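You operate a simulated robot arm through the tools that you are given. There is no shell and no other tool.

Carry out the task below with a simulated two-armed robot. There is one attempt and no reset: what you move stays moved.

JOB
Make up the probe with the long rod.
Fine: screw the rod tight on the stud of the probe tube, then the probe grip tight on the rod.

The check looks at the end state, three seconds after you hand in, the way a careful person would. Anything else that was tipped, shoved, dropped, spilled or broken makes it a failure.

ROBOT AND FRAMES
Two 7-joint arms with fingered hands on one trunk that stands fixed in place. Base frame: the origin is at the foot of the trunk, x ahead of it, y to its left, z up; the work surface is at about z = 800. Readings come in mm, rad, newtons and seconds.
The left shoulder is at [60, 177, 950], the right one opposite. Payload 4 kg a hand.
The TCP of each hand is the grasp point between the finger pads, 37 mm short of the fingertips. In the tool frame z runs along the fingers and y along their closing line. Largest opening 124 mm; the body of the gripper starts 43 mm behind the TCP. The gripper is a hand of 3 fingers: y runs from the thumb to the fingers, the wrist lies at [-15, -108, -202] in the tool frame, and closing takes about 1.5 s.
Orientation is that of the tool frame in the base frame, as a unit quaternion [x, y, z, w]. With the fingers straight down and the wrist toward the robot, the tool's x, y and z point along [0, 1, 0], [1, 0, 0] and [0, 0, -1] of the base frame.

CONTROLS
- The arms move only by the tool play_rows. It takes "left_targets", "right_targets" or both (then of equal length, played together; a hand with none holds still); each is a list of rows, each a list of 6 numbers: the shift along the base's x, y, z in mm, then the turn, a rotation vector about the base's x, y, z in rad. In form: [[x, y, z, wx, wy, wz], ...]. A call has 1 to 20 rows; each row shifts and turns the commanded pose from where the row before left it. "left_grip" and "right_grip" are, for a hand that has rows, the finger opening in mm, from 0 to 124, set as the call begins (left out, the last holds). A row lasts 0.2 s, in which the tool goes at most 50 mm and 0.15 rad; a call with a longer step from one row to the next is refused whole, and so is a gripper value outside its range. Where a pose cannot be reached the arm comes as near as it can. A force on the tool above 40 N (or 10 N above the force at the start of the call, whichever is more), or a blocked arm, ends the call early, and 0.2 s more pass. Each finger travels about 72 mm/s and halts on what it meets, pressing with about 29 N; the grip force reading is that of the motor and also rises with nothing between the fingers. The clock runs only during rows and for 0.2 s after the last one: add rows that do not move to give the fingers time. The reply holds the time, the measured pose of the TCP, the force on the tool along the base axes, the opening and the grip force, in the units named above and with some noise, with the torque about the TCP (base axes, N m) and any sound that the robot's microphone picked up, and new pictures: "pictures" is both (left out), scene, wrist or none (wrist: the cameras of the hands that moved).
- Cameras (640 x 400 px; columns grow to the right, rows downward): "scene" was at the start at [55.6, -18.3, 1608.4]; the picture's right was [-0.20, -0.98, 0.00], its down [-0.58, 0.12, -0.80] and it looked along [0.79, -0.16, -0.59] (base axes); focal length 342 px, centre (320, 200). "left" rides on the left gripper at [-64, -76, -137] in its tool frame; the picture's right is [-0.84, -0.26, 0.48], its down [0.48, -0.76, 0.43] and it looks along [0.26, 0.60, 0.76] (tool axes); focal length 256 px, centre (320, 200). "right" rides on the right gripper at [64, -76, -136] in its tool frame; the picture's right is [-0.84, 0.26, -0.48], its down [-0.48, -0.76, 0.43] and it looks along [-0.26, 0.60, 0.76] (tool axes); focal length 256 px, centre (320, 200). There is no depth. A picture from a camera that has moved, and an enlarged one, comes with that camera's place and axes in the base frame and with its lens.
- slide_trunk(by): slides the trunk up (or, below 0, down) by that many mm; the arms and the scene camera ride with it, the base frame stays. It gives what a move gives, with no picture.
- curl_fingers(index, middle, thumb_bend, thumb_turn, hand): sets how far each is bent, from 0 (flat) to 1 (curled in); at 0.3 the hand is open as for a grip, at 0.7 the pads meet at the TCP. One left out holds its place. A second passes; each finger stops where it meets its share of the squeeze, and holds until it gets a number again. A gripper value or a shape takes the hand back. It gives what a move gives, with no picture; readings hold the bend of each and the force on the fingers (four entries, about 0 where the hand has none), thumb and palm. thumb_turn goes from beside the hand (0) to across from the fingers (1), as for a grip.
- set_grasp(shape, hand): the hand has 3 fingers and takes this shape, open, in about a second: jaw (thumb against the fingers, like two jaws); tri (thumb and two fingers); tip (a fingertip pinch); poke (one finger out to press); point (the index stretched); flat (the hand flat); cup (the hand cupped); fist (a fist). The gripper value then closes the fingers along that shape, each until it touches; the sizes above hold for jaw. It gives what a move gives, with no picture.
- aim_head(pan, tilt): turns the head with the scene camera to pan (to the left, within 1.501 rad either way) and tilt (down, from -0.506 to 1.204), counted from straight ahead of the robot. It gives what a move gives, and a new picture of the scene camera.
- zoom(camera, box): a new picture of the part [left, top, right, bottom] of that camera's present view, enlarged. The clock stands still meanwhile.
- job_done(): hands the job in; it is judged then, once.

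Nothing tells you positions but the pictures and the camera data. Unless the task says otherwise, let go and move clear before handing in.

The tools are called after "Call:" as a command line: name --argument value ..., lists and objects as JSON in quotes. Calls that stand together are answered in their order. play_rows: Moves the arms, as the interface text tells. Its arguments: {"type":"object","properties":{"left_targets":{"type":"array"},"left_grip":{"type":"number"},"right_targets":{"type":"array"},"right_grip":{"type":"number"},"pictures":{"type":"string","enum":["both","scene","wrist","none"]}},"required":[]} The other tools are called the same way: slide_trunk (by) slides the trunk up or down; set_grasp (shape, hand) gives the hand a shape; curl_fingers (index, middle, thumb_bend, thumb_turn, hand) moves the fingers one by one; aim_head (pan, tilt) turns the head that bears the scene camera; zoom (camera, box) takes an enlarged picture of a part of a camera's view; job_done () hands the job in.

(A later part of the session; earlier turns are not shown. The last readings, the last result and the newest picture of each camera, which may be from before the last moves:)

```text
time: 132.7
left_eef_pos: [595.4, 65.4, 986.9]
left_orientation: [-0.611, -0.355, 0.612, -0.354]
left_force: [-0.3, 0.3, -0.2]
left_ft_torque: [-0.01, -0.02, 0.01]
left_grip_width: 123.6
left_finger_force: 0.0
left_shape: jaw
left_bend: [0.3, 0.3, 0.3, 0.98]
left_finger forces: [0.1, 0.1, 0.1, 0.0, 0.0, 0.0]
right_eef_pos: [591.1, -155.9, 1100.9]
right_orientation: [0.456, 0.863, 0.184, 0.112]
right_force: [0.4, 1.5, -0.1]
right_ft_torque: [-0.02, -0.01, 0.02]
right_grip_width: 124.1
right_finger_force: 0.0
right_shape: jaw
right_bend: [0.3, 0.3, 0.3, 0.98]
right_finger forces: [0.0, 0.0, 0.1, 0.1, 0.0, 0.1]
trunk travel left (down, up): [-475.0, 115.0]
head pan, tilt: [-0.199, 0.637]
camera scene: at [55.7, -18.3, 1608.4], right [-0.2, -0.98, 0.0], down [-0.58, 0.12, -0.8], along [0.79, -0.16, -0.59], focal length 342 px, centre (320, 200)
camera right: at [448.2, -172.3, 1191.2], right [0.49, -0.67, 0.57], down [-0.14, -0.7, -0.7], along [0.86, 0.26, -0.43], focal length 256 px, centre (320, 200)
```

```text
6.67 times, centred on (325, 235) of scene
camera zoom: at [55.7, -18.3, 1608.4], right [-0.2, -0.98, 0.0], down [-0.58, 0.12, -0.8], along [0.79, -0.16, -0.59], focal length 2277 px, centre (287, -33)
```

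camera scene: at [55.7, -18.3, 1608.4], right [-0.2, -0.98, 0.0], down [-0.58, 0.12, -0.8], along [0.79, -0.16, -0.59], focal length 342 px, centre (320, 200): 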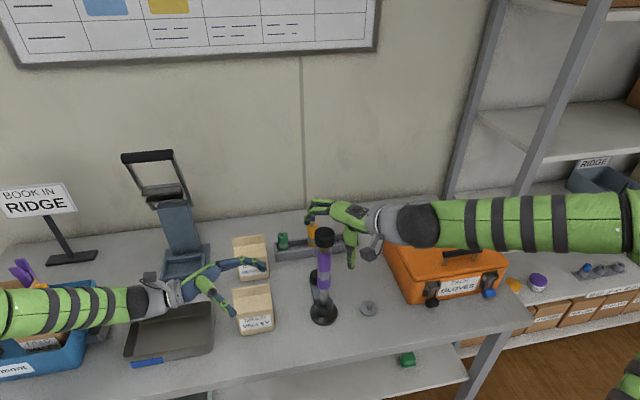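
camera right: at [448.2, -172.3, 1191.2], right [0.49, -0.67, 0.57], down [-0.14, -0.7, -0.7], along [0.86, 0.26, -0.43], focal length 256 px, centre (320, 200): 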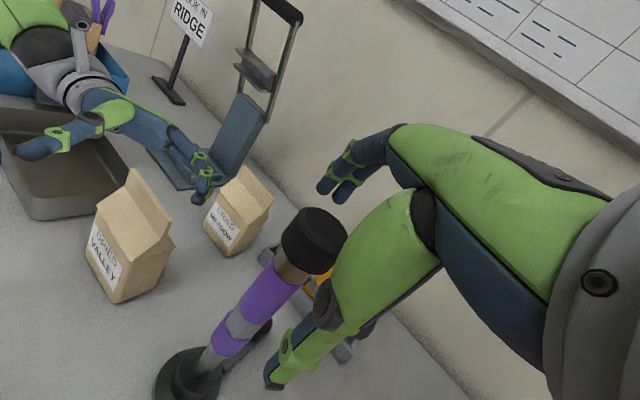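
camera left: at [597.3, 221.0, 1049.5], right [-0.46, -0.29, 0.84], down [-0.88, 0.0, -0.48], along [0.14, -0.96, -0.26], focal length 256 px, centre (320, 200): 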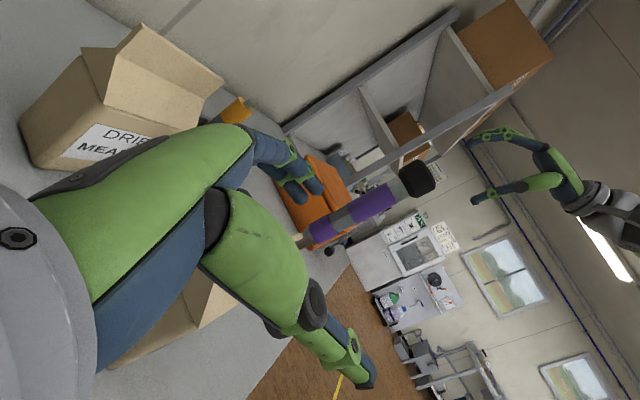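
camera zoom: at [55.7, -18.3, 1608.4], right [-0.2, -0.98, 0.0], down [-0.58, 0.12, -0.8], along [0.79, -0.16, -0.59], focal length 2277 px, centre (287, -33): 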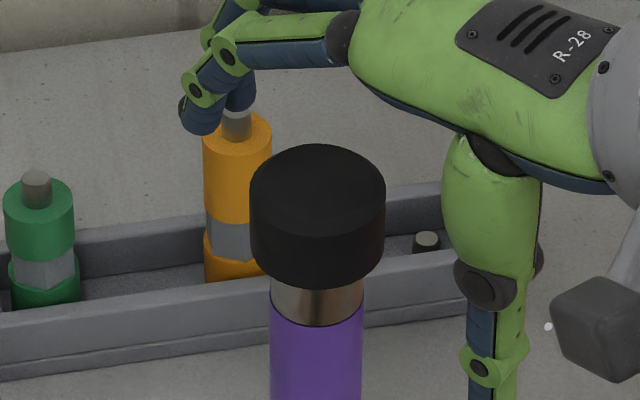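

The hand is now 13 mm higher on the head. I close in steps.

Call:
curl_fingers --hand "right" --thumb_bend 0.57 --index 0.45 --middle 0.46

Call:
curl_fingers --hand "right" --thumb_bend 0.61 --index 0.485 --middle 0.495

Call:
zoom --camera "left" --box '[360, 140, 450, 210]'

```text
time: 133.7
left_eef_pos: [595.4, 65.3, 985.5]
left_orientation: [0.612, 0.355, -0.612, 0.354]
left_force: [0.0, -0.6, 0.0]
left_ft_torque: [0.01, -0.02, 0.01]
left_grip_width: 123.9
left_finger_force: 0.0
left_shape: jaw
left_bend: [0.3, 0.3, 0.3, 0.98]
left_finger forces: [0.0, 0.0, 0.0, 0.1, 0.0, 0.1]
right_eef_pos: [590.4, -156.0, 1101.2]
right_orientation: [0.456, 0.864, 0.185, 0.111]
right_force: [-0.6, 0.3, -0.1]
right_ft_torque: [0.0, 0.02, -0.01]
right_grip_width: 61.2
right_finger_force: 0.1
right_shape: fingers
right_bend: [0.45, 0.46, 0.56, 0.98]
right_finger forces: [0.0, 0.1, 0.0, 0.1, 0.1, 0.0]
trunk travel left (down, up): [-475.0, 115.0]
head pan, tilt: [-0.199, 0.637]
```

```text
time: 134.7
left_eef_pos: [595.1, 65.5, 986.3]
left_orientation: [-0.612, -0.355, 0.612, -0.354]
left_force: [-0.3, 0.9, -0.1]
left_ft_torque: [-0.04, -0.04, -0.01]
left_grip_width: 123.9
left_finger_force: 0.1
left_shape: jaw
left_bend: [0.3, 0.3, 0.3, 0.98]
left_finger forces: [0.0, 0.1, 0.0, 0.1, 0.1, 0.0]
right_eef_pos: [591.2, -155.8, 1100.7]
right_orientation: [0.456, 0.864, 0.184, 0.111]
right_force: [1.5, 0.3, 1.2]
right_ft_torque: [0.02, -0.02, -0.01]
right_grip_width: 49.6
right_finger_force: 0.1
right_shape: fingers
right_bend: [0.47, 0.48, 0.61, 0.98]
right_finger forces: [0.9, 0.6, 0.1, 0.1, 0.0, 0.0]
trunk travel left (down, up): [-475.0, 115.0]
head pan, tilt: [-0.199, 0.637]
```

```text
5.71 times, centred on (405, 175) of left
camera zoom: at [597.4, 221.0, 1049.5], right [-0.46, -0.29, 0.84], down [-0.88, 0.0, -0.48], along [0.14, -0.96, -0.26], focal length 1463 px, centre (-166, 343)
```

zoom: 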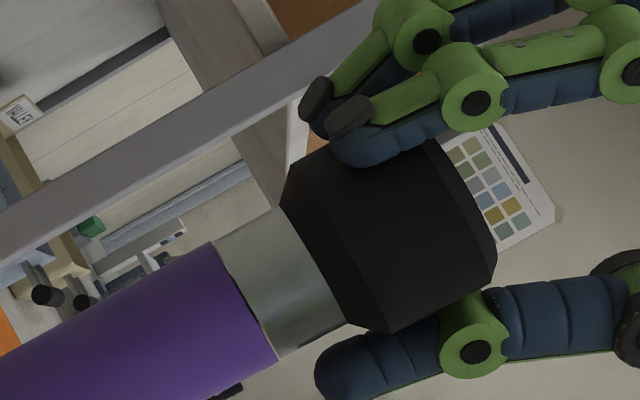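

Call:
curl_fingers --hand "right" --thumb_bend 0.635 --index 0.5 --middle 0.51

Call:
curl_fingers --hand "right" --thumb_bend 0.75 --index 0.75 --middle 0.75

Call:
play_rows --right_targets '[[-1.55, 2.9, 0, 0, 0, -0.15], [-1.28, 3.2, 0, 0, 0, -0.15], [0, 0, 0, 0, 0, 0]]' --pictures "none"

Call:
zoom --camera "left" --box '[360, 140, 450, 210]'

```text
time: 135.7
left_eef_pos: [595.8, 65.6, 987.2]
left_orientation: [0.612, 0.354, -0.612, 0.354]
left_force: [-0.1, 1.0, 1.1]
left_ft_torque: [-0.02, 0.0, -0.01]
left_grip_width: 123.7
left_finger_force: 0.0
left_shape: jaw
left_bend: [0.3, 0.3, 0.3, 0.98]
left_finger forces: [0.0, 0.1, 0.0, 0.1, 0.0, 0.0]
right_eef_pos: [590.7, -155.5, 1100.7]
right_orientation: [0.456, 0.864, 0.183, 0.112]
right_force: [2.5, 0.8, 1.5]
right_ft_torque: [0.05, -0.12, 0.02]
right_grip_width: 46.5
right_finger_force: 3.0
right_shape: fingers
right_bend: [0.48, 0.49, 0.63, 0.98]
right_finger forces: [2.5, 2.0, 0.0, 0.0, 0.8, 0.0]
trunk travel left (down, up): [-475.0, 115.0]
head pan, tilt: [-0.199, 0.637]
```

```text
time: 136.7
left_eef_pos: [595.9, 64.4, 986.4]
left_orientation: [-0.611, -0.355, 0.612, -0.355]
left_force: [-0.3, -0.1, 0.5]
left_ft_torque: [0.01, -0.03, -0.03]
left_grip_width: 123.8
left_finger_force: 0.1
left_shape: jaw
left_bend: [0.3, 0.3, 0.3, 0.98]
left_finger forces: [0.0, 0.1, 0.0, 0.0, 0.0, 0.1]
right_eef_pos: [591.1, -157.4, 1101.5]
right_orientation: [0.456, 0.863, 0.184, 0.112]
right_force: [5.3, -2.4, 4.0]
right_ft_torque: [0.17, -0.35, -0.17]
right_grip_width: 42.4
right_finger_force: 20.8
right_shape: fingers
right_bend: [0.5, 0.52, 0.66, 0.97]
right_finger forces: [13.4, 9.4, 0.1, 0.0, 19.4, 0.0]
trunk travel left (down, up): [-475.0, 115.0]
head pan, tilt: [-0.199, 0.637]
```

```text
time: 137.5
left_eef_pos: [594.6, 64.8, 987.2]
left_orientation: [0.612, 0.354, -0.611, 0.355]
left_force: [-0.1, -0.1, -0.3]
left_ft_torque: [0.01, 0.0, 0.0]
left_grip_width: 123.9
left_finger_force: 0.0
left_shape: jaw
left_bend: [0.3, 0.3, 0.3, 0.98]
left_finger forces: [0.1, 0.0, 0.0, 0.0, 0.1, 0.0]
right_eef_pos: [587.0, -149.8, 1100.2]
right_orientation: [0.58, 0.786, 0.164, 0.139]
right_force: [-3.7, -0.7, 4.5]
right_ft_torque: [0.04, -0.24, 0.56]
right_grip_width: 41.4
right_finger_force: 21.9
right_shape: fingers
right_bend: [0.51, 0.53, 0.65, 1.0]
right_finger forces: [13.5, 8.0, 0.1, 0.0, 22.4, 0.0]
trunk travel left (down, up): [-475.0, 115.0]
head pan, tilt: [-0.199, 0.637]
```

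```text
5.71 times, centred on (405, 175) of left
camera zoom: at [596.8, 221.0, 1049.9], right [-0.46, -0.29, 0.84], down [-0.88, 0.0, -0.48], along [0.14, -0.96, -0.26], focal length 1463 px, centre (-166, 343)
```

zoom: 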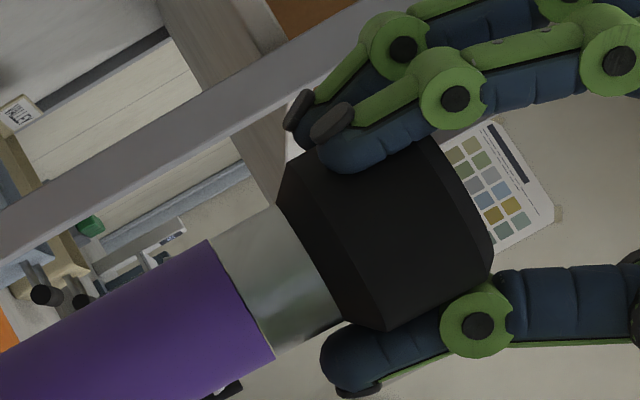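

The torque rises again with the fingertips clear of the rod, so the joint itself resists while the gap looks unchanged. I measure the gap closely under load.

Call:
zoom --camera "left" --box '[384, 180, 408, 204]'

Call:
play_rows --right_targets '[[-0.78, 3.36, 0, 0, 0, -0.15], [-0.28, 3.44, 0, 0, 0, -0.15], [0, 0, 0, 0, 0, 0]]' --pictures "none"

Call:
zoom --camera "left" --box '[384, 180, 408, 204]'

```text
16.00 times, centred on (396, 192) of left
camera zoom: at [596.8, 221.0, 1049.9], right [-0.46, -0.29, 0.84], down [-0.88, 0.0, -0.48], along [0.14, -0.96, -0.26], focal length 4096 px, centre (-896, 328)
```

zoom: 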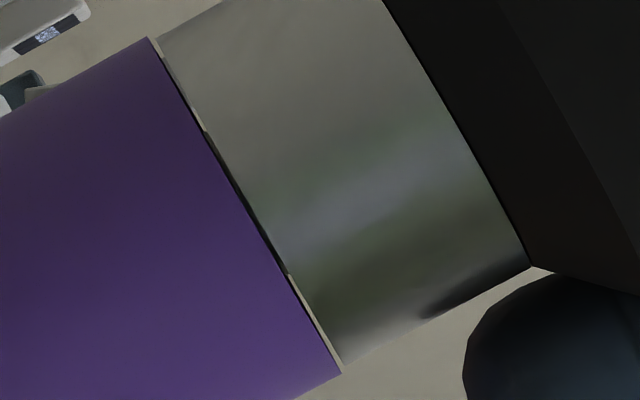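

```text
time: 138.4
left_eef_pos: [596.9, 64.4, 985.2]
left_orientation: [-0.612, -0.354, 0.613, -0.354]
left_force: [0.4, 0.1, 0.3]
left_ft_torque: [0.02, -0.02, -0.02]
left_grip_width: 123.9
left_finger_force: 0.1
left_shape: jaw
left_bend: [0.3, 0.3, 0.3, 0.98]
left_finger forces: [0.1, 0.0, 0.0, 0.0, 0.0, 0.1]
right_eef_pos: [576.3, -152.1, 1095.0]
right_orientation: [0.684, 0.695, 0.151, 0.162]
right_force: [15.1, 28.6, 5.1]
right_ft_torque: [-0.01, -0.16, 1.53]
right_grip_width: 41.1
right_finger_force: 27.3
right_shape: fingers
right_bend: [0.44, 0.53, 0.72, 0.99]
right_finger forces: [34.3, 10.7, 0.0, 0.0, 10.6, 0.0]
right hand out of reach, approached as far as the arm can: row 2
trunk travel left (down, up): [-475.0, 115.0]
head pan, tilt: [-0.199, 0.637]
stopped in row 3 (right hand): the force on the tool passed its limit at 41 N (the readings are from after the stop); the commanded pose is now the measured one
```

```text
16.00 times, centred on (396, 192) of left
camera zoom: at [599.0, 219.3, 1048.6], right [-0.46, -0.29, 0.84], down [-0.88, 0.0, -0.48], along [0.14, -0.96, -0.25], focal length 4096 px, centre (-896, 328)
```

zoom: 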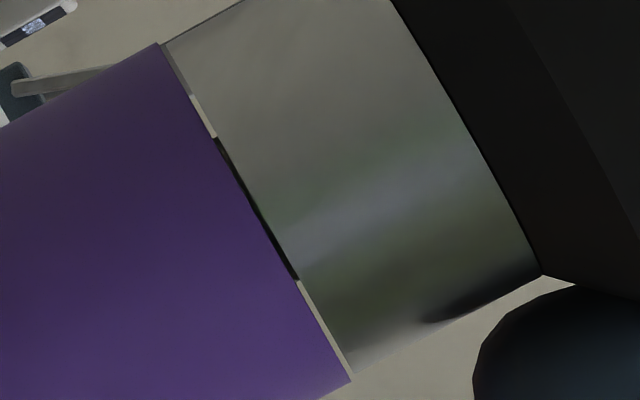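

The arm hit an awkward configuration and built up side force; I release at once.

Call:
curl_fingers --hand "right" --thumb_bend 0.45 --index 0.37 --middle 0.38

Call:
zoom --camera "left" --box '[384, 180, 408, 204]'

Call:
zoom --camera "scene" --box '[240, 180, 440, 340]'

Call:
zoom --camera "left" --box '[280, 130, 470, 260]'

```text
time: 139.4
left_eef_pos: [595.0, 63.4, 985.0]
left_orientation: [-0.612, -0.354, 0.612, -0.354]
left_force: [-0.2, 0.4, 0.8]
left_ft_torque: [0.0, 0.0, -0.02]
left_grip_width: 123.9
left_finger_force: 0.2
left_shape: jaw
left_bend: [0.3, 0.3, 0.3, 0.98]
left_finger forces: [0.1, 0.0, 0.0, 0.0, 0.0, 0.1]
right_eef_pos: [575.9, -157.7, 1092.6]
right_orientation: [0.688, 0.692, 0.147, 0.162]
right_force: [-0.3, -0.2, 0.1]
right_ft_torque: [0.01, -0.01, 0.02]
right_grip_width: 90.2
right_finger_force: 0.0
right_shape: fingers
right_bend: [0.37, 0.38, 0.45, 0.98]
right_finger forces: [0.1, 0.0, 0.1, 0.0, 0.0, 0.0]
trunk travel left (down, up): [-475.0, 115.0]
head pan, tilt: [-0.199, 0.637]
```

```text
16.00 times, centred on (396, 192) of left
camera zoom: at [597.7, 218.8, 1049.6], right [-0.46, -0.29, 0.84], down [-0.88, 0.0, -0.48], along [0.14, -0.96, -0.26], focal length 4096 px, centre (-896, 328)
```

zoom: 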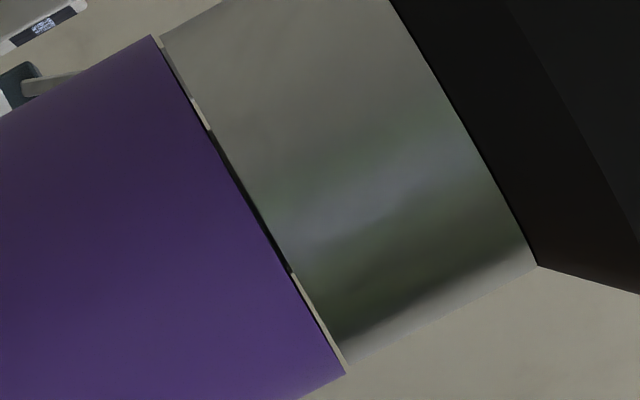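

```text
2.50 times, centred on (340, 260) of scene
camera zoom: at [55.9, -18.4, 1608.4], right [-0.2, -0.98, 0.0], down [-0.58, 0.12, -0.8], along [0.79, -0.16, -0.59], focal length 854 px, centre (270, 50)
```

zoom: 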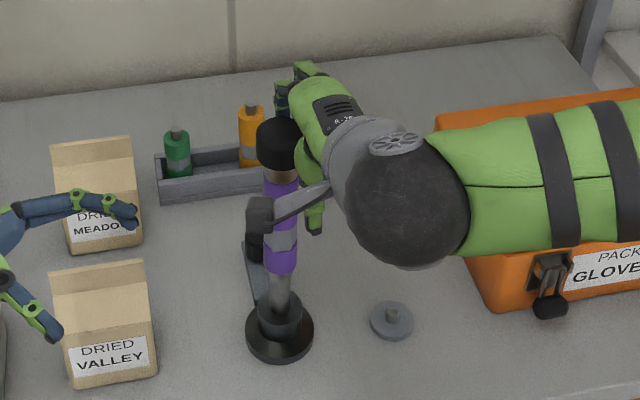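

```text
3.08 times, centred on (375, 195) of left
camera zoom: at [597.7, 218.8, 1049.6], right [-0.46, -0.29, 0.84], down [-0.88, 0.0, -0.48], along [0.14, -0.96, -0.26], focal length 788 px, centre (151, 215)
```

zoom: 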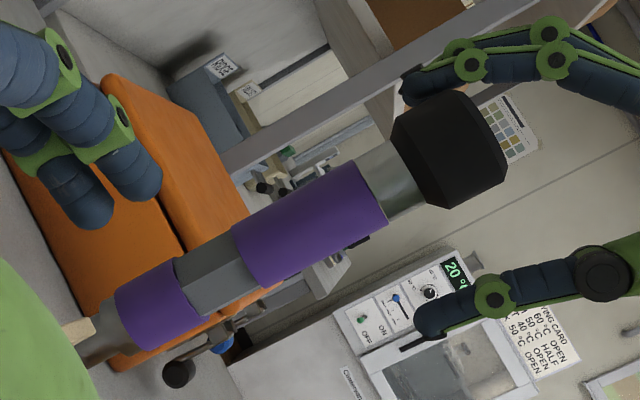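

Nothing moved; the stack still stands. I compare with the lower joint at high zoom to judge what a seated joint looks like.

Call:
zoom --camera "left" --box '[296, 218, 324, 246]'

Call:
zoom --camera "scene" --box '[312, 278, 336, 294]'

Call:
zoom --camera "right" --box '[180, 180, 380, 380]'

```text
14.29 times, centred on (310, 232) of left
camera zoom: at [597.7, 218.8, 1049.6], right [-0.46, -0.29, 0.84], down [-0.88, 0.0, -0.48], along [0.14, -0.96, -0.26], focal length 3657 px, centre (463, -257)
```

zoom: 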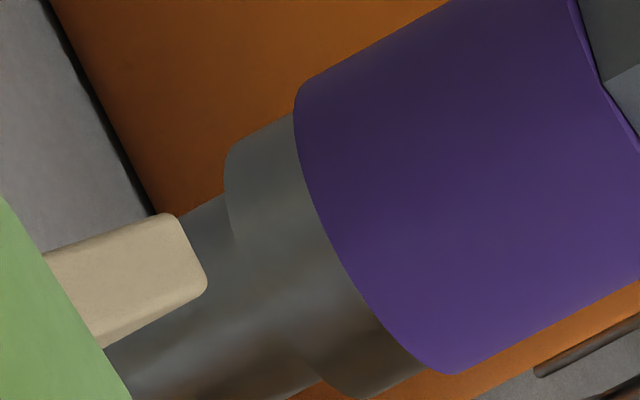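

```text
16.00 times, centred on (324, 286) of scene
camera zoom: at [55.9, -18.4, 1608.4], right [-0.2, -0.98, 0.0], down [-0.58, 0.12, -0.8], along [0.79, -0.16, -0.59], focal length 5465 px, centre (256, -1176)
```

zoom: 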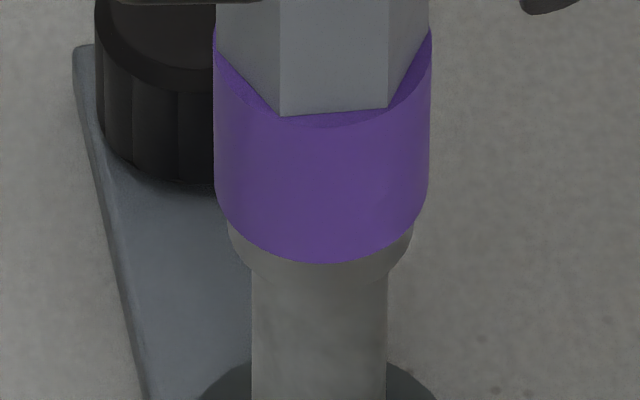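

```text
2.00 times, centred on (280, 280) of right
camera zoom: at [447.6, -92.5, 1182.7], right [0.03, -0.83, 0.56], down [-0.5, -0.5, -0.71], along [0.87, -0.26, -0.43], focal length 512 px, centre (400, 40)
```

zoom: 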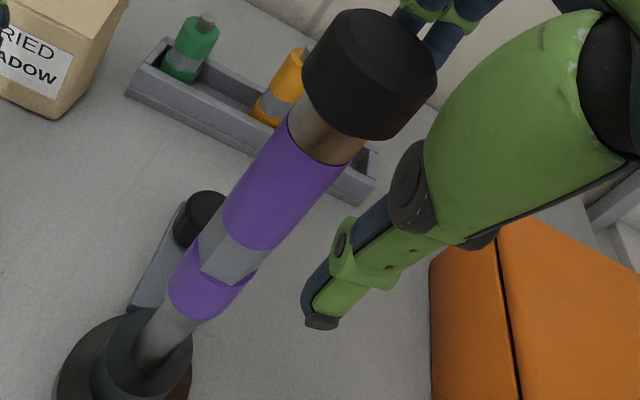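

Judging from the overhang geometry, both joints stop at the same small clearance after one full turn and both resist firmly (1.5 N m passed through the whole stack), so both are at their tight stop. I open the hand fully and re-centre it around the head before lifting away.

Call:
play_rows --right_targets '[[0, 0, 0, 0, 0, 0], [0, 0, 0, 0, 0, 0], [0, 0, 0, 0, 0, 0], [3, 4, 0, 0, 0, 0], [4, 5, 0, 0, 0, 0], [4, 4, 0, 0, 0, 0], [0, 0, 0, 0, 0, 0]]' --right_grip 124 --pictures "none"

Call:
zoom --camera "left" --box '[330, 110, 500, 240]'

Call:
zoom --camera "right" --box '[200, 120, 460, 380]'

```text
time: 141.0
left_eef_pos: [594.8, 63.8, 986.2]
left_orientation: [0.612, 0.354, -0.612, 0.354]
left_force: [1.1, 0.6, -0.9]
left_ft_torque: [0.03, 0.0, 0.01]
left_grip_width: 123.6
left_finger_force: 0.1
left_shape: jaw
left_bend: [0.3, 0.3, 0.3, 0.98]
left_finger forces: [0.1, 0.1, 0.0, 0.1, 0.1, 0.0]
right_eef_pos: [577.7, -153.5, 1093.3]
right_orientation: [0.687, 0.692, 0.148, 0.162]
right_force: [-0.2, -0.2, 0.1]
right_ft_torque: [-0.01, 0.03, -0.02]
right_grip_width: 123.5
right_finger_force: 0.1
right_shape: jaw
right_bend: [0.3, 0.3, 0.3, 0.98]
right_finger forces: [0.0, 0.0, 0.0, 0.1, 0.1, 0.1]
right hand out of reach, approached as far as the arm can: row 5, 6
trunk travel left (down, up): [-475.0, 115.0]
head pan, tilt: [-0.199, 0.637]
```

```text
3.08 times, centred on (415, 175) of left
camera zoom: at [597.7, 219.0, 1049.6], right [-0.46, -0.29, 0.84], down [-0.88, 0.0, -0.48], along [0.14, -0.96, -0.26], focal length 788 px, centre (28, 277)
```

zoom: 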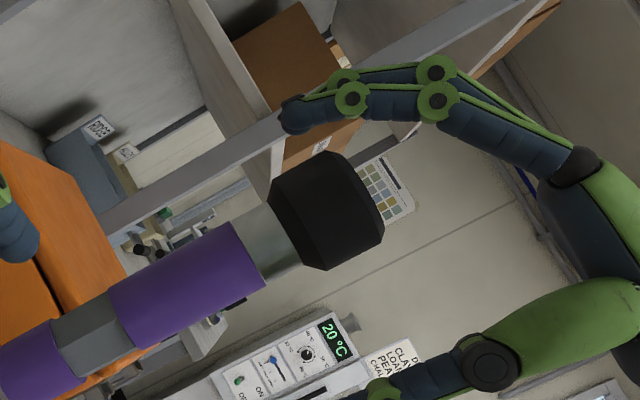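

```text
1.54 times, centred on (330, 250) of right
camera zoom: at [450.5, -88.6, 1182.9], right [0.03, -0.83, 0.56], down [-0.5, -0.5, -0.71], along [0.87, -0.26, -0.43], focal length 394 px, centre (305, 123)
```

zoom: 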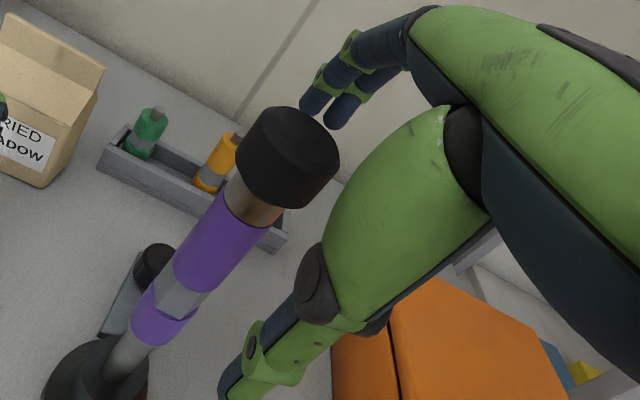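

The head is clear between the opened fingers and thumb. I lift straight up and then move off to the right.

Call:
play_rows --right_targets '[[0, 0, 8, 0, 0, 0], [0, 0, 12, 0, 0, 0], [0, 0, 20, 0, 0, 0], [0, 0, 30, 0, 0, 0], [0, 0, 30, 0, 0, 0], [0, 0, 20, 0, 0, 0], [0, 0, 0, 0, 0, 0]]'

```text
time: 142.6
left_eef_pos: [595.1, 62.7, 986.0]
left_orientation: [0.613, 0.354, -0.611, 0.355]
left_force: [-0.1, -0.8, -0.2]
left_ft_torque: [0.0, 0.0, -0.01]
left_grip_width: 124.0
left_finger_force: 0.2
left_shape: jaw
left_bend: [0.3, 0.3, 0.3, 0.98]
left_finger forces: [0.0, 0.0, 0.0, 0.0, 0.0, 0.1]
right_eef_pos: [578.0, -153.4, 1212.2]
right_orientation: [0.687, 0.693, 0.148, 0.161]
right_force: [0.3, -0.5, 0.5]
right_ft_torque: [-0.01, -0.01, -0.05]
right_grip_width: 123.6
right_finger_force: 0.0
right_shape: jaw
right_bend: [0.3, 0.3, 0.3, 0.98]
right_finger forces: [0.0, 0.0, 0.0, 0.0, 0.1, 0.1]
trunk travel left (down, up): [-475.0, 115.0]
head pan, tilt: [-0.199, 0.637]
camera scene: at [55.8, -18.4, 1608.4], right [-0.2, -0.98, 0.0], down [-0.58, 0.12, -0.8], along [0.79, -0.16, -0.59], focal length 342 px, centre (320, 200)
camera right: at [450.3, -87.9, 1302.2], right [0.03, -0.83, 0.56], down [-0.5, -0.5, -0.71], along [0.87, -0.26, -0.43], focal length 256 px, centre (320, 200)
```

scene: 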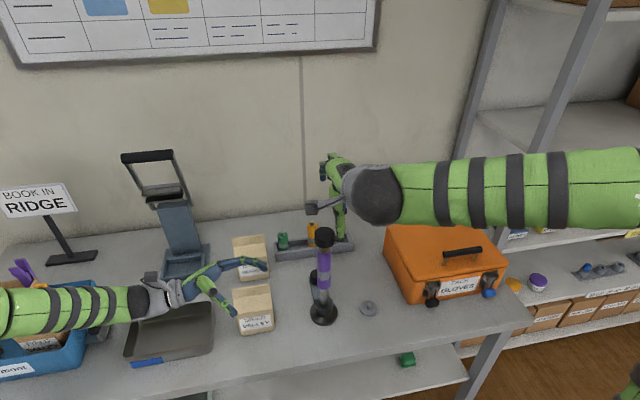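
right: 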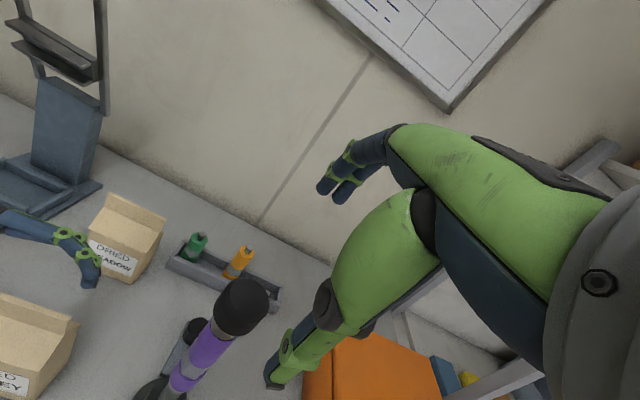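

The right hand is clear. As a last check, I take a lower side look at the tube–rod joint with the left camera, first moving it toward the robot so that it stays clear of the boxes.

Call:
play_rows --left_targets '[[-20, 0, 0, 0, 0, 0], [-30, 0, 0, 0, 0, 0], [-30, 0, 0, 0, 0, 0], [-10, 0, -10, 0, 0, 0], [0, 0, -20, 0, 0, 0], [0, 0, -20, 0, 0, 0], [0, 0, -20, 0, 0, 0], [0, 0, -10, 0, 0, 0], [0, 0, 0, 0, 0, 0]]' --right_targets '[[-2, -20, 0, 0, 0, 0], [-2, -30, 0, 0, 0, 0], [-2, -30, 0, 0, 0, 0], [-2, -30, 0, 0, 0, 0], [-2, -30, 0, 0, 0, 0], [-2, -20, 0, 0, 0, 0], [0, 0, 0, 0, 0, 0], [0, 0, 0, 0, 0, 0], [0, 0, 0, 0, 0, 0]]'

```text
time: 144.6
left_eef_pos: [505.2, 64.3, 905.0]
left_orientation: [0.612, 0.355, -0.612, 0.353]
left_force: [-1.2, -0.7, 0.1]
left_ft_torque: [0.0, 0.04, -0.01]
left_grip_width: 123.3
left_finger_force: 0.2
left_shape: jaw
left_bend: [0.3, 0.3, 0.3, 0.98]
left_finger forces: [0.0, 0.9, 0.0, 0.1, 0.1, 0.0]
right_eef_pos: [566.5, -313.0, 1212.8]
right_orientation: [0.687, 0.692, 0.148, 0.162]
right_force: [0.8, 1.2, 0.0]
right_ft_torque: [-0.02, 0.06, -0.02]
right_grip_width: 123.5
right_finger_force: 0.0
right_shape: jaw
right_bend: [0.3, 0.3, 0.3, 0.98]
right_finger forces: [0.1, 0.0, 0.1, 0.0, 0.0, 0.0]
trunk travel left (down, up): [-475.0, 115.0]
head pan, tilt: [-0.199, 0.637]
camera scene: at [55.3, -18.3, 1608.3], right [-0.2, -0.98, 0.0], down [-0.58, 0.12, -0.8], along [0.79, -0.16, -0.59], focal length 342 px, centre (320, 200)
camera right: at [438.1, -248.5, 1302.8], right [0.03, -0.83, 0.56], down [-0.5, -0.5, -0.71], along [0.87, -0.26, -0.43], focal length 256 px, centre (320, 200)
camera left: at [507.5, 219.0, 968.8], right [-0.46, -0.29, 0.84], down [-0.88, 0.0, -0.48], along [0.14, -0.96, -0.26], focal length 256 px, centre (320, 200)
```

scene: 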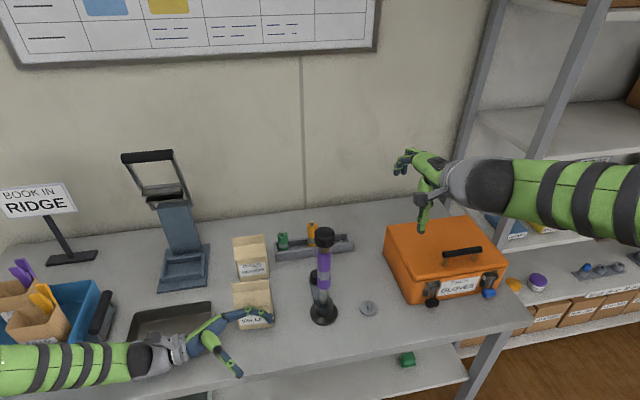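
right: 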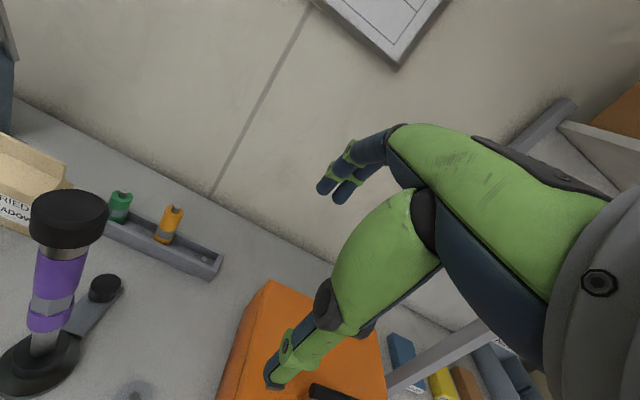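
left: 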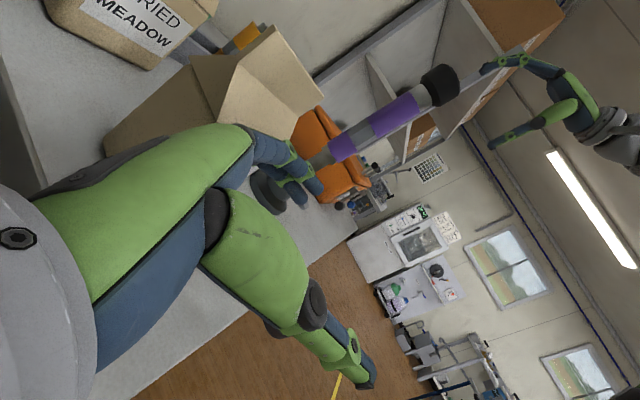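

The left middle finger reads 0.9 N: it may be brushing the box. I move it away toward the robot at once.

Call:
play_rows --left_targets '[[-10, 0, 0, 0, 0, 0], [-20, 0, 0, 0, 0, 0], [0, 0, 0, 0, 0, 0]]' --pictures "scene"

Call:
zoom --camera "scene" --box '[200, 220, 360, 390]'

Call:
zoom --camera "left" --box '[300, 130, 364, 190]'

```text
time: 145.4
left_eef_pos: [474.8, 61.5, 907.0]
left_orientation: [-0.612, -0.354, 0.613, -0.354]
left_force: [-0.2, -1.0, -0.3]
left_ft_torque: [0.0, 0.02, 0.03]
left_grip_width: 123.9
left_finger_force: 0.0
left_shape: jaw
left_bend: [0.3, 0.3, 0.3, 0.98]
left_finger forces: [0.0, 0.0, 0.1, 0.0, 0.1, 0.1]
right_eef_pos: [566.2, -313.7, 1213.4]
right_orientation: [0.687, 0.692, 0.149, 0.162]
right_force: [0.1, 0.5, 0.5]
right_ft_torque: [0.0, 0.01, -0.02]
right_grip_width: 123.6
right_finger_force: 0.0
right_shape: jaw
right_bend: [0.3, 0.3, 0.3, 0.98]
right_finger forces: [0.0, 0.0, 0.0, 0.0, 0.1, 0.0]
trunk travel left (down, up): [-475.0, 115.0]
head pan, tilt: [-0.199, 0.637]
camera scene: at [55.7, -18.3, 1608.4], right [-0.2, -0.98, 0.0], down [-0.58, 0.12, -0.8], along [0.79, -0.16, -0.59], focal length 342 px, centre (320, 200)
```

scene: 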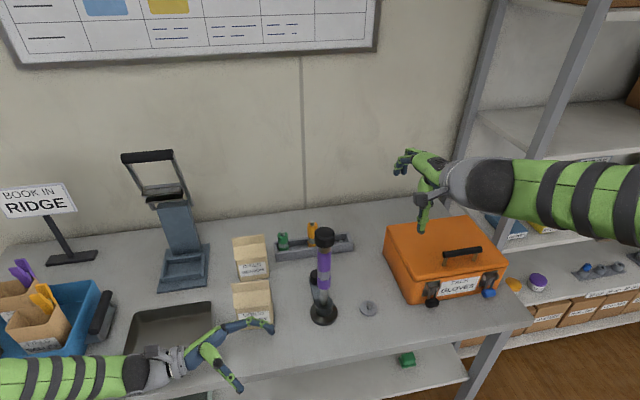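

```text
2.35 times, centred on (280, 305) of scene
camera zoom: at [55.7, -18.3, 1608.4], right [-0.2, -0.98, 0.0], down [-0.58, 0.12, -0.8], along [0.79, -0.16, -0.59], focal length 804 px, centre (414, -47)
```

zoom: 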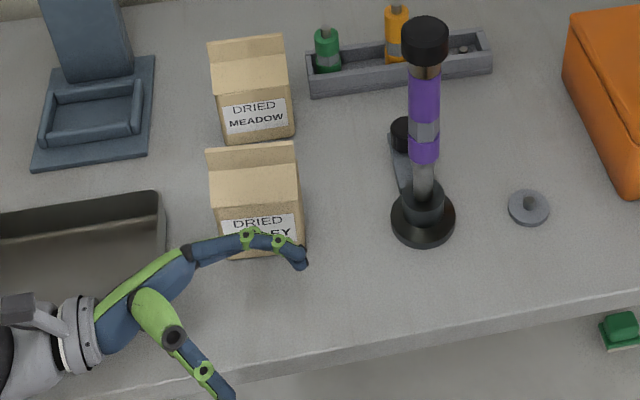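

```text
6.67 times, centred on (332, 160) of left
camera zoom: at [477.0, 218.3, 970.0], right [-0.46, -0.29, 0.84], down [-0.88, 0.0, -0.48], along [0.14, -0.96, -0.26], focal length 1707 px, centre (240, 467)
```

zoom: 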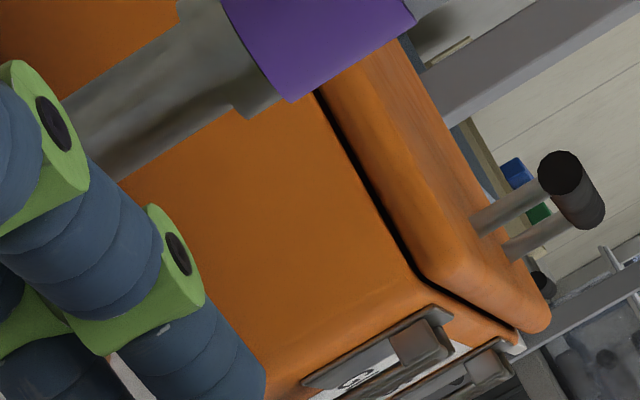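

Call:
zoom --camera "scene" --box '[260, 205, 400, 335]'

Call:
zoom --camera "left" --box '[308, 126, 340, 150]'

Call:
zoom --camera "left" --box '[395, 55, 475, 125]'

```text
3.08 times, centred on (330, 270) of scene
camera zoom: at [55.7, -18.3, 1608.4], right [-0.2, -0.98, 0.0], down [-0.58, 0.12, -0.8], along [0.79, -0.16, -0.59], focal length 1051 px, centre (289, -15)
```

zoom: 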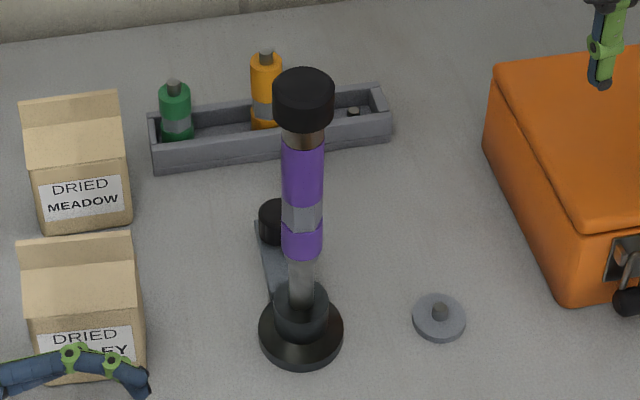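

```text
16.00 times, centred on (324, 138) of left
camera zoom: at [477.0, 218.3, 970.0], right [-0.46, -0.29, 0.84], down [-0.88, 0.0, -0.48], along [0.14, -0.96, -0.26], focal length 4096 px, centre (256, 1192)
```

zoom: 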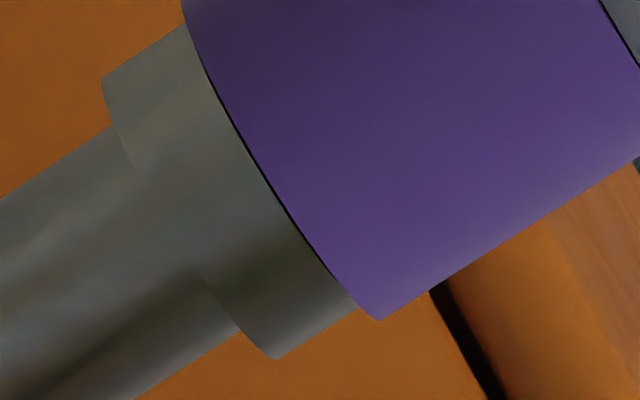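

```text
5.71 times, centred on (435, 90) of left
camera zoom: at [477.0, 218.3, 970.0], right [-0.46, -0.29, 0.84], down [-0.88, 0.0, -0.48], along [0.14, -0.96, -0.26], focal length 1463 px, centre (-337, 829)
```

zoom: 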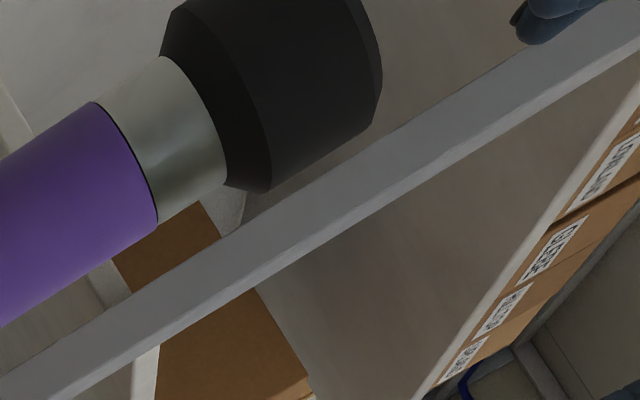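

The Dried Valley box appears to have shifted a little from that brush. I move the left hand well away first, then compare the box with its original place.

Call:
play_rows --left_targets '[[-25, 0, 5, 0, 0, 0], [-30, 0, 30, 0, 0, 0], [-20, 0, 40, 0, 0, 0], [0, 0, 45, 0, 0, 0], [0, 0, 45, 0, 0, 0], [0, 0, 45, 0, 0, 0], [0, 0, 40, 0, 0, 0], [0, 0, 0, 0, 0, 0]]' --pictures "scene"

Call:
zoom --camera "scene" --box '[260, 200, 400, 340]'

Call:
zoom --camera "scene" --box '[210, 215, 310, 345]'

```text
time: 147.2
left_eef_pos: [401.0, 62.5, 1156.5]
left_orientation: [0.613, 0.354, -0.611, 0.354]
left_force: [-0.3, 0.3, 0.2]
left_ft_torque: [-0.02, 0.01, 0.02]
left_grip_width: 123.8
left_finger_force: 0.2
left_shape: jaw
left_bend: [0.3, 0.3, 0.3, 0.98]
left_finger forces: [0.0, 0.0, 0.0, 0.1, 0.0, 0.0]
right_eef_pos: [566.2, -313.0, 1213.1]
right_orientation: [0.688, 0.692, 0.148, 0.162]
right_force: [0.0, 0.6, -0.1]
right_ft_torque: [-0.02, -0.02, 0.03]
right_grip_width: 123.8
right_finger_force: 0.0
right_shape: jaw
right_bend: [0.3, 0.3, 0.3, 0.98]
right_finger forces: [0.0, 0.0, 0.0, 0.0, 0.0, 0.0]
trunk travel left (down, up): [-475.0, 115.0]
head pan, tilt: [-0.199, 0.637]
camera scene: at [55.9, -17.9, 1608.3], right [-0.2, -0.98, 0.0], down [-0.58, 0.12, -0.8], along [0.79, -0.16, -0.59], focal length 342 px, centre (320, 200)
```

scene: 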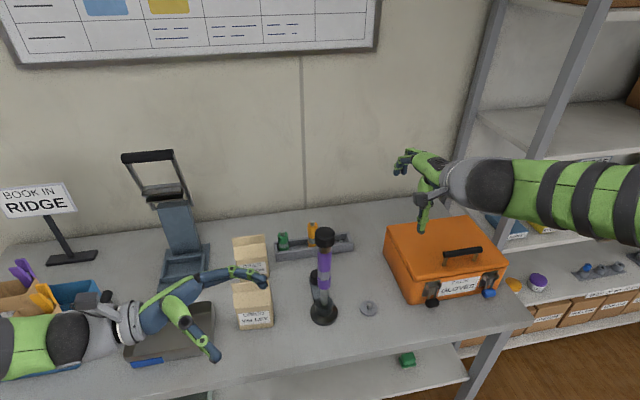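

```text
2.86 times, centred on (330, 270) of scene
camera zoom: at [55.9, -17.9, 1608.3], right [-0.2, -0.98, 0.0], down [-0.58, 0.12, -0.8], along [0.79, -0.16, -0.59], focal length 976 px, centre (291, 0)
```

zoom: 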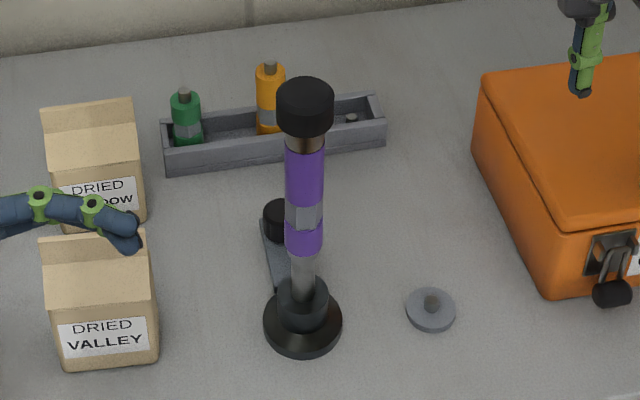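

```text
3.08 times, centred on (260, 280) of scene
camera zoom: at [55.9, -17.9, 1608.3], right [-0.2, -0.98, 0.0], down [-0.58, 0.12, -0.8], along [0.79, -0.16, -0.59], focal length 1051 px, centre (505, -46)
```

zoom: 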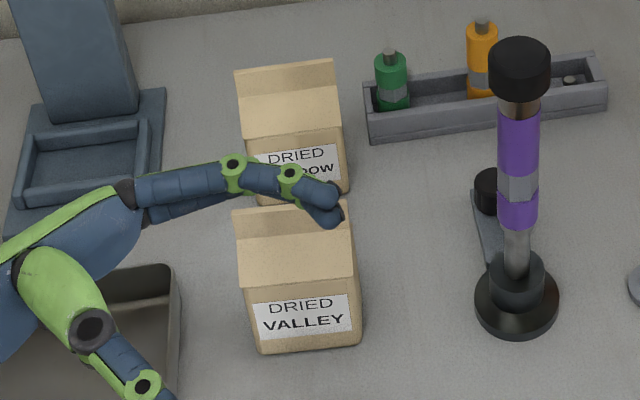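

Compared with the first picture, the Dried Valley box has slid about 15 mm away from the robot, still upright and unturned. I will set it back by gently pushing it from behind; first I bring the left hand back to a fingers-down pose at a safe height.

Call:
play_rows --left_targets '[[15, 5, 16, 0, 0, 0.13], [15, 5, 16, 0, 0, 0.13], [15, 5, 16, 0, 0, 0.13], [15, 5, 16, 0, 0, 0.13], [8, 6, 0, 0.1428, 0, 0], [8, 6, 0, 0.1428, 0, 0], [8, 6, 0, 0.1428, 0, 0], [8, 6, 0, 0.1428, 0, 0], [8, 6, 0, 0.1428, 0, 0], [8, 6, 0, 0.1428, 0, 0], [8, 6, 0, 0.1428, 0, 0], [8, 6, 0, 0.1428, 0, 0], [8, 6, 0, 0.1428, 0, 0], [8, 6, 0, 0.1428, 0, 0], [8, 6, 0, 0.1428, 0, 0], [0, 0, 0, 0, 0, 0]]' --left_grip 124

Call:
zoom --camera "scene" --box '[210, 215, 310, 345]'

```text
time: 150.6
left_eef_pos: [548.1, 149.8, 1221.9]
left_orientation: [0.707, 0.708, 0.0, -0.002]
left_force: [0.2, 0.5, 0.2]
left_ft_torque: [0.0, 0.0, 0.03]
left_grip_width: 123.7
left_finger_force: 0.1
left_shape: jaw
left_bend: [0.3, 0.3, 0.3, 0.98]
left_finger forces: [0.1, 0.0, 0.0, 0.1, 0.1, 0.0]
right_eef_pos: [565.7, -312.8, 1211.4]
right_orientation: [0.688, 0.692, 0.148, 0.162]
right_force: [-0.2, -0.5, 0.3]
right_ft_torque: [0.01, 0.0, -0.02]
right_grip_width: 123.8
right_finger_force: 0.0
right_shape: jaw
right_bend: [0.3, 0.3, 0.3, 0.98]
right_finger forces: [0.0, 0.0, 0.1, 0.0, 0.1, 0.0]
trunk travel left (down, up): [-475.0, 115.0]
head pan, tilt: [-0.199, 0.637]
camera scene: at [55.4, -18.2, 1608.4], right [-0.2, -0.98, 0.0], down [-0.58, 0.12, -0.8], along [0.79, -0.16, -0.59], focal length 342 px, centre (320, 200)
camera left: at [473.4, 85.1, 1357.3], right [-0.26, -0.84, -0.48], down [-0.76, 0.48, -0.43], along [0.6, 0.26, -0.76], focal length 256 px, centre (320, 200)
```

scene: 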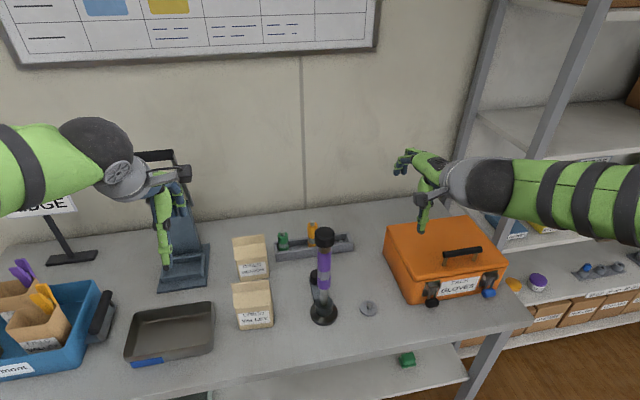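
left: 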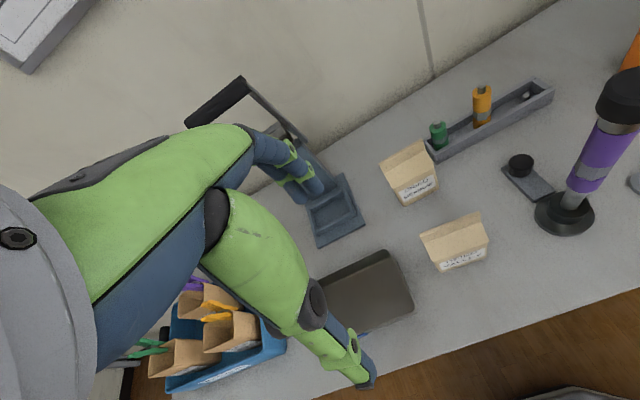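

```text
3.08 times, centred on (260, 280) of scene
camera zoom: at [55.4, -18.2, 1608.4], right [-0.2, -0.98, 0.0], down [-0.58, 0.12, -0.8], along [0.79, -0.16, -0.59], focal length 1051 px, centre (505, -46)
```

zoom: 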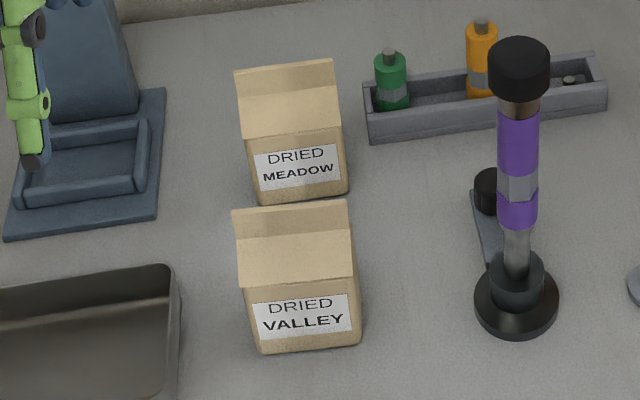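

Call:
zoom --camera "scene" --box '[260, 200, 400, 340]'

Call:
zoom --camera "scene" --box '[260, 205, 400, 335]'

```text
2.86 times, centred on (330, 270) of scene
camera zoom: at [55.4, -18.2, 1608.4], right [-0.2, -0.98, 0.0], down [-0.58, 0.12, -0.8], along [0.79, -0.16, -0.59], focal length 976 px, centre (291, 0)
```

zoom: 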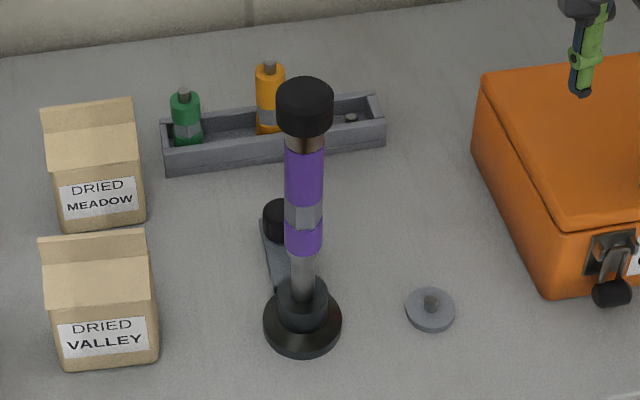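

```text
3.08 times, centred on (330, 270) of scene
camera zoom: at [55.4, -18.2, 1608.4], right [-0.2, -0.98, 0.0], down [-0.58, 0.12, -0.8], along [0.79, -0.16, -0.59], focal length 1051 px, centre (289, -15)
```

zoom: 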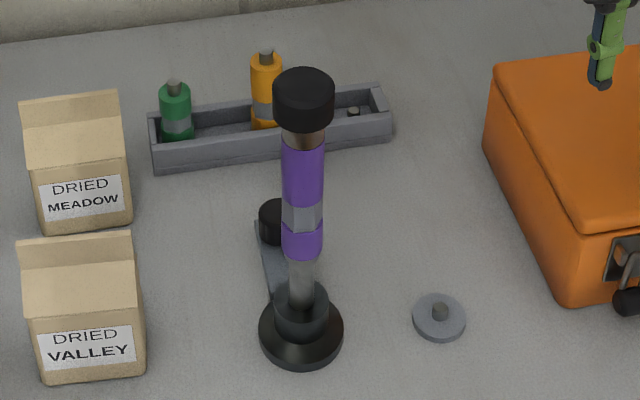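

I zoom with the left camera to measure the box's height and depth before reaching behind it.

Call:
zoom --camera "left" --box '[370, 130, 500, 280]'

Call:
zoom --camera "right" --box '[0, 60, 140, 260]'

```text
2.67 times, centred on (435, 205) of left
camera zoom: at [473.4, 85.1, 1357.3], right [-0.26, -0.84, -0.48], down [-0.76, 0.48, -0.43], along [0.6, 0.26, -0.76], focal length 683 px, centre (13, 187)
```

zoom: 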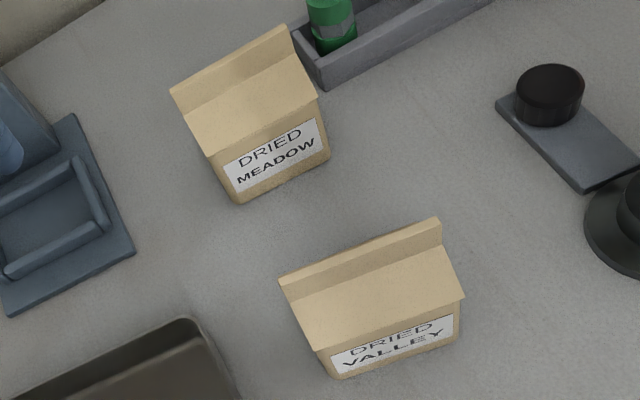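

```text
2.00 times, centred on (70, 160) of right
camera zoom: at [438.2, -248.3, 1302.9], right [0.03, -0.83, 0.56], down [-0.5, -0.5, -0.71], along [0.87, -0.26, -0.43], focal length 512 px, centre (820, 280)
```

zoom: 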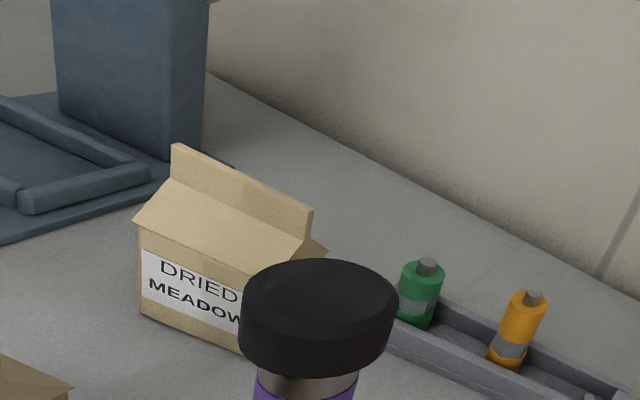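

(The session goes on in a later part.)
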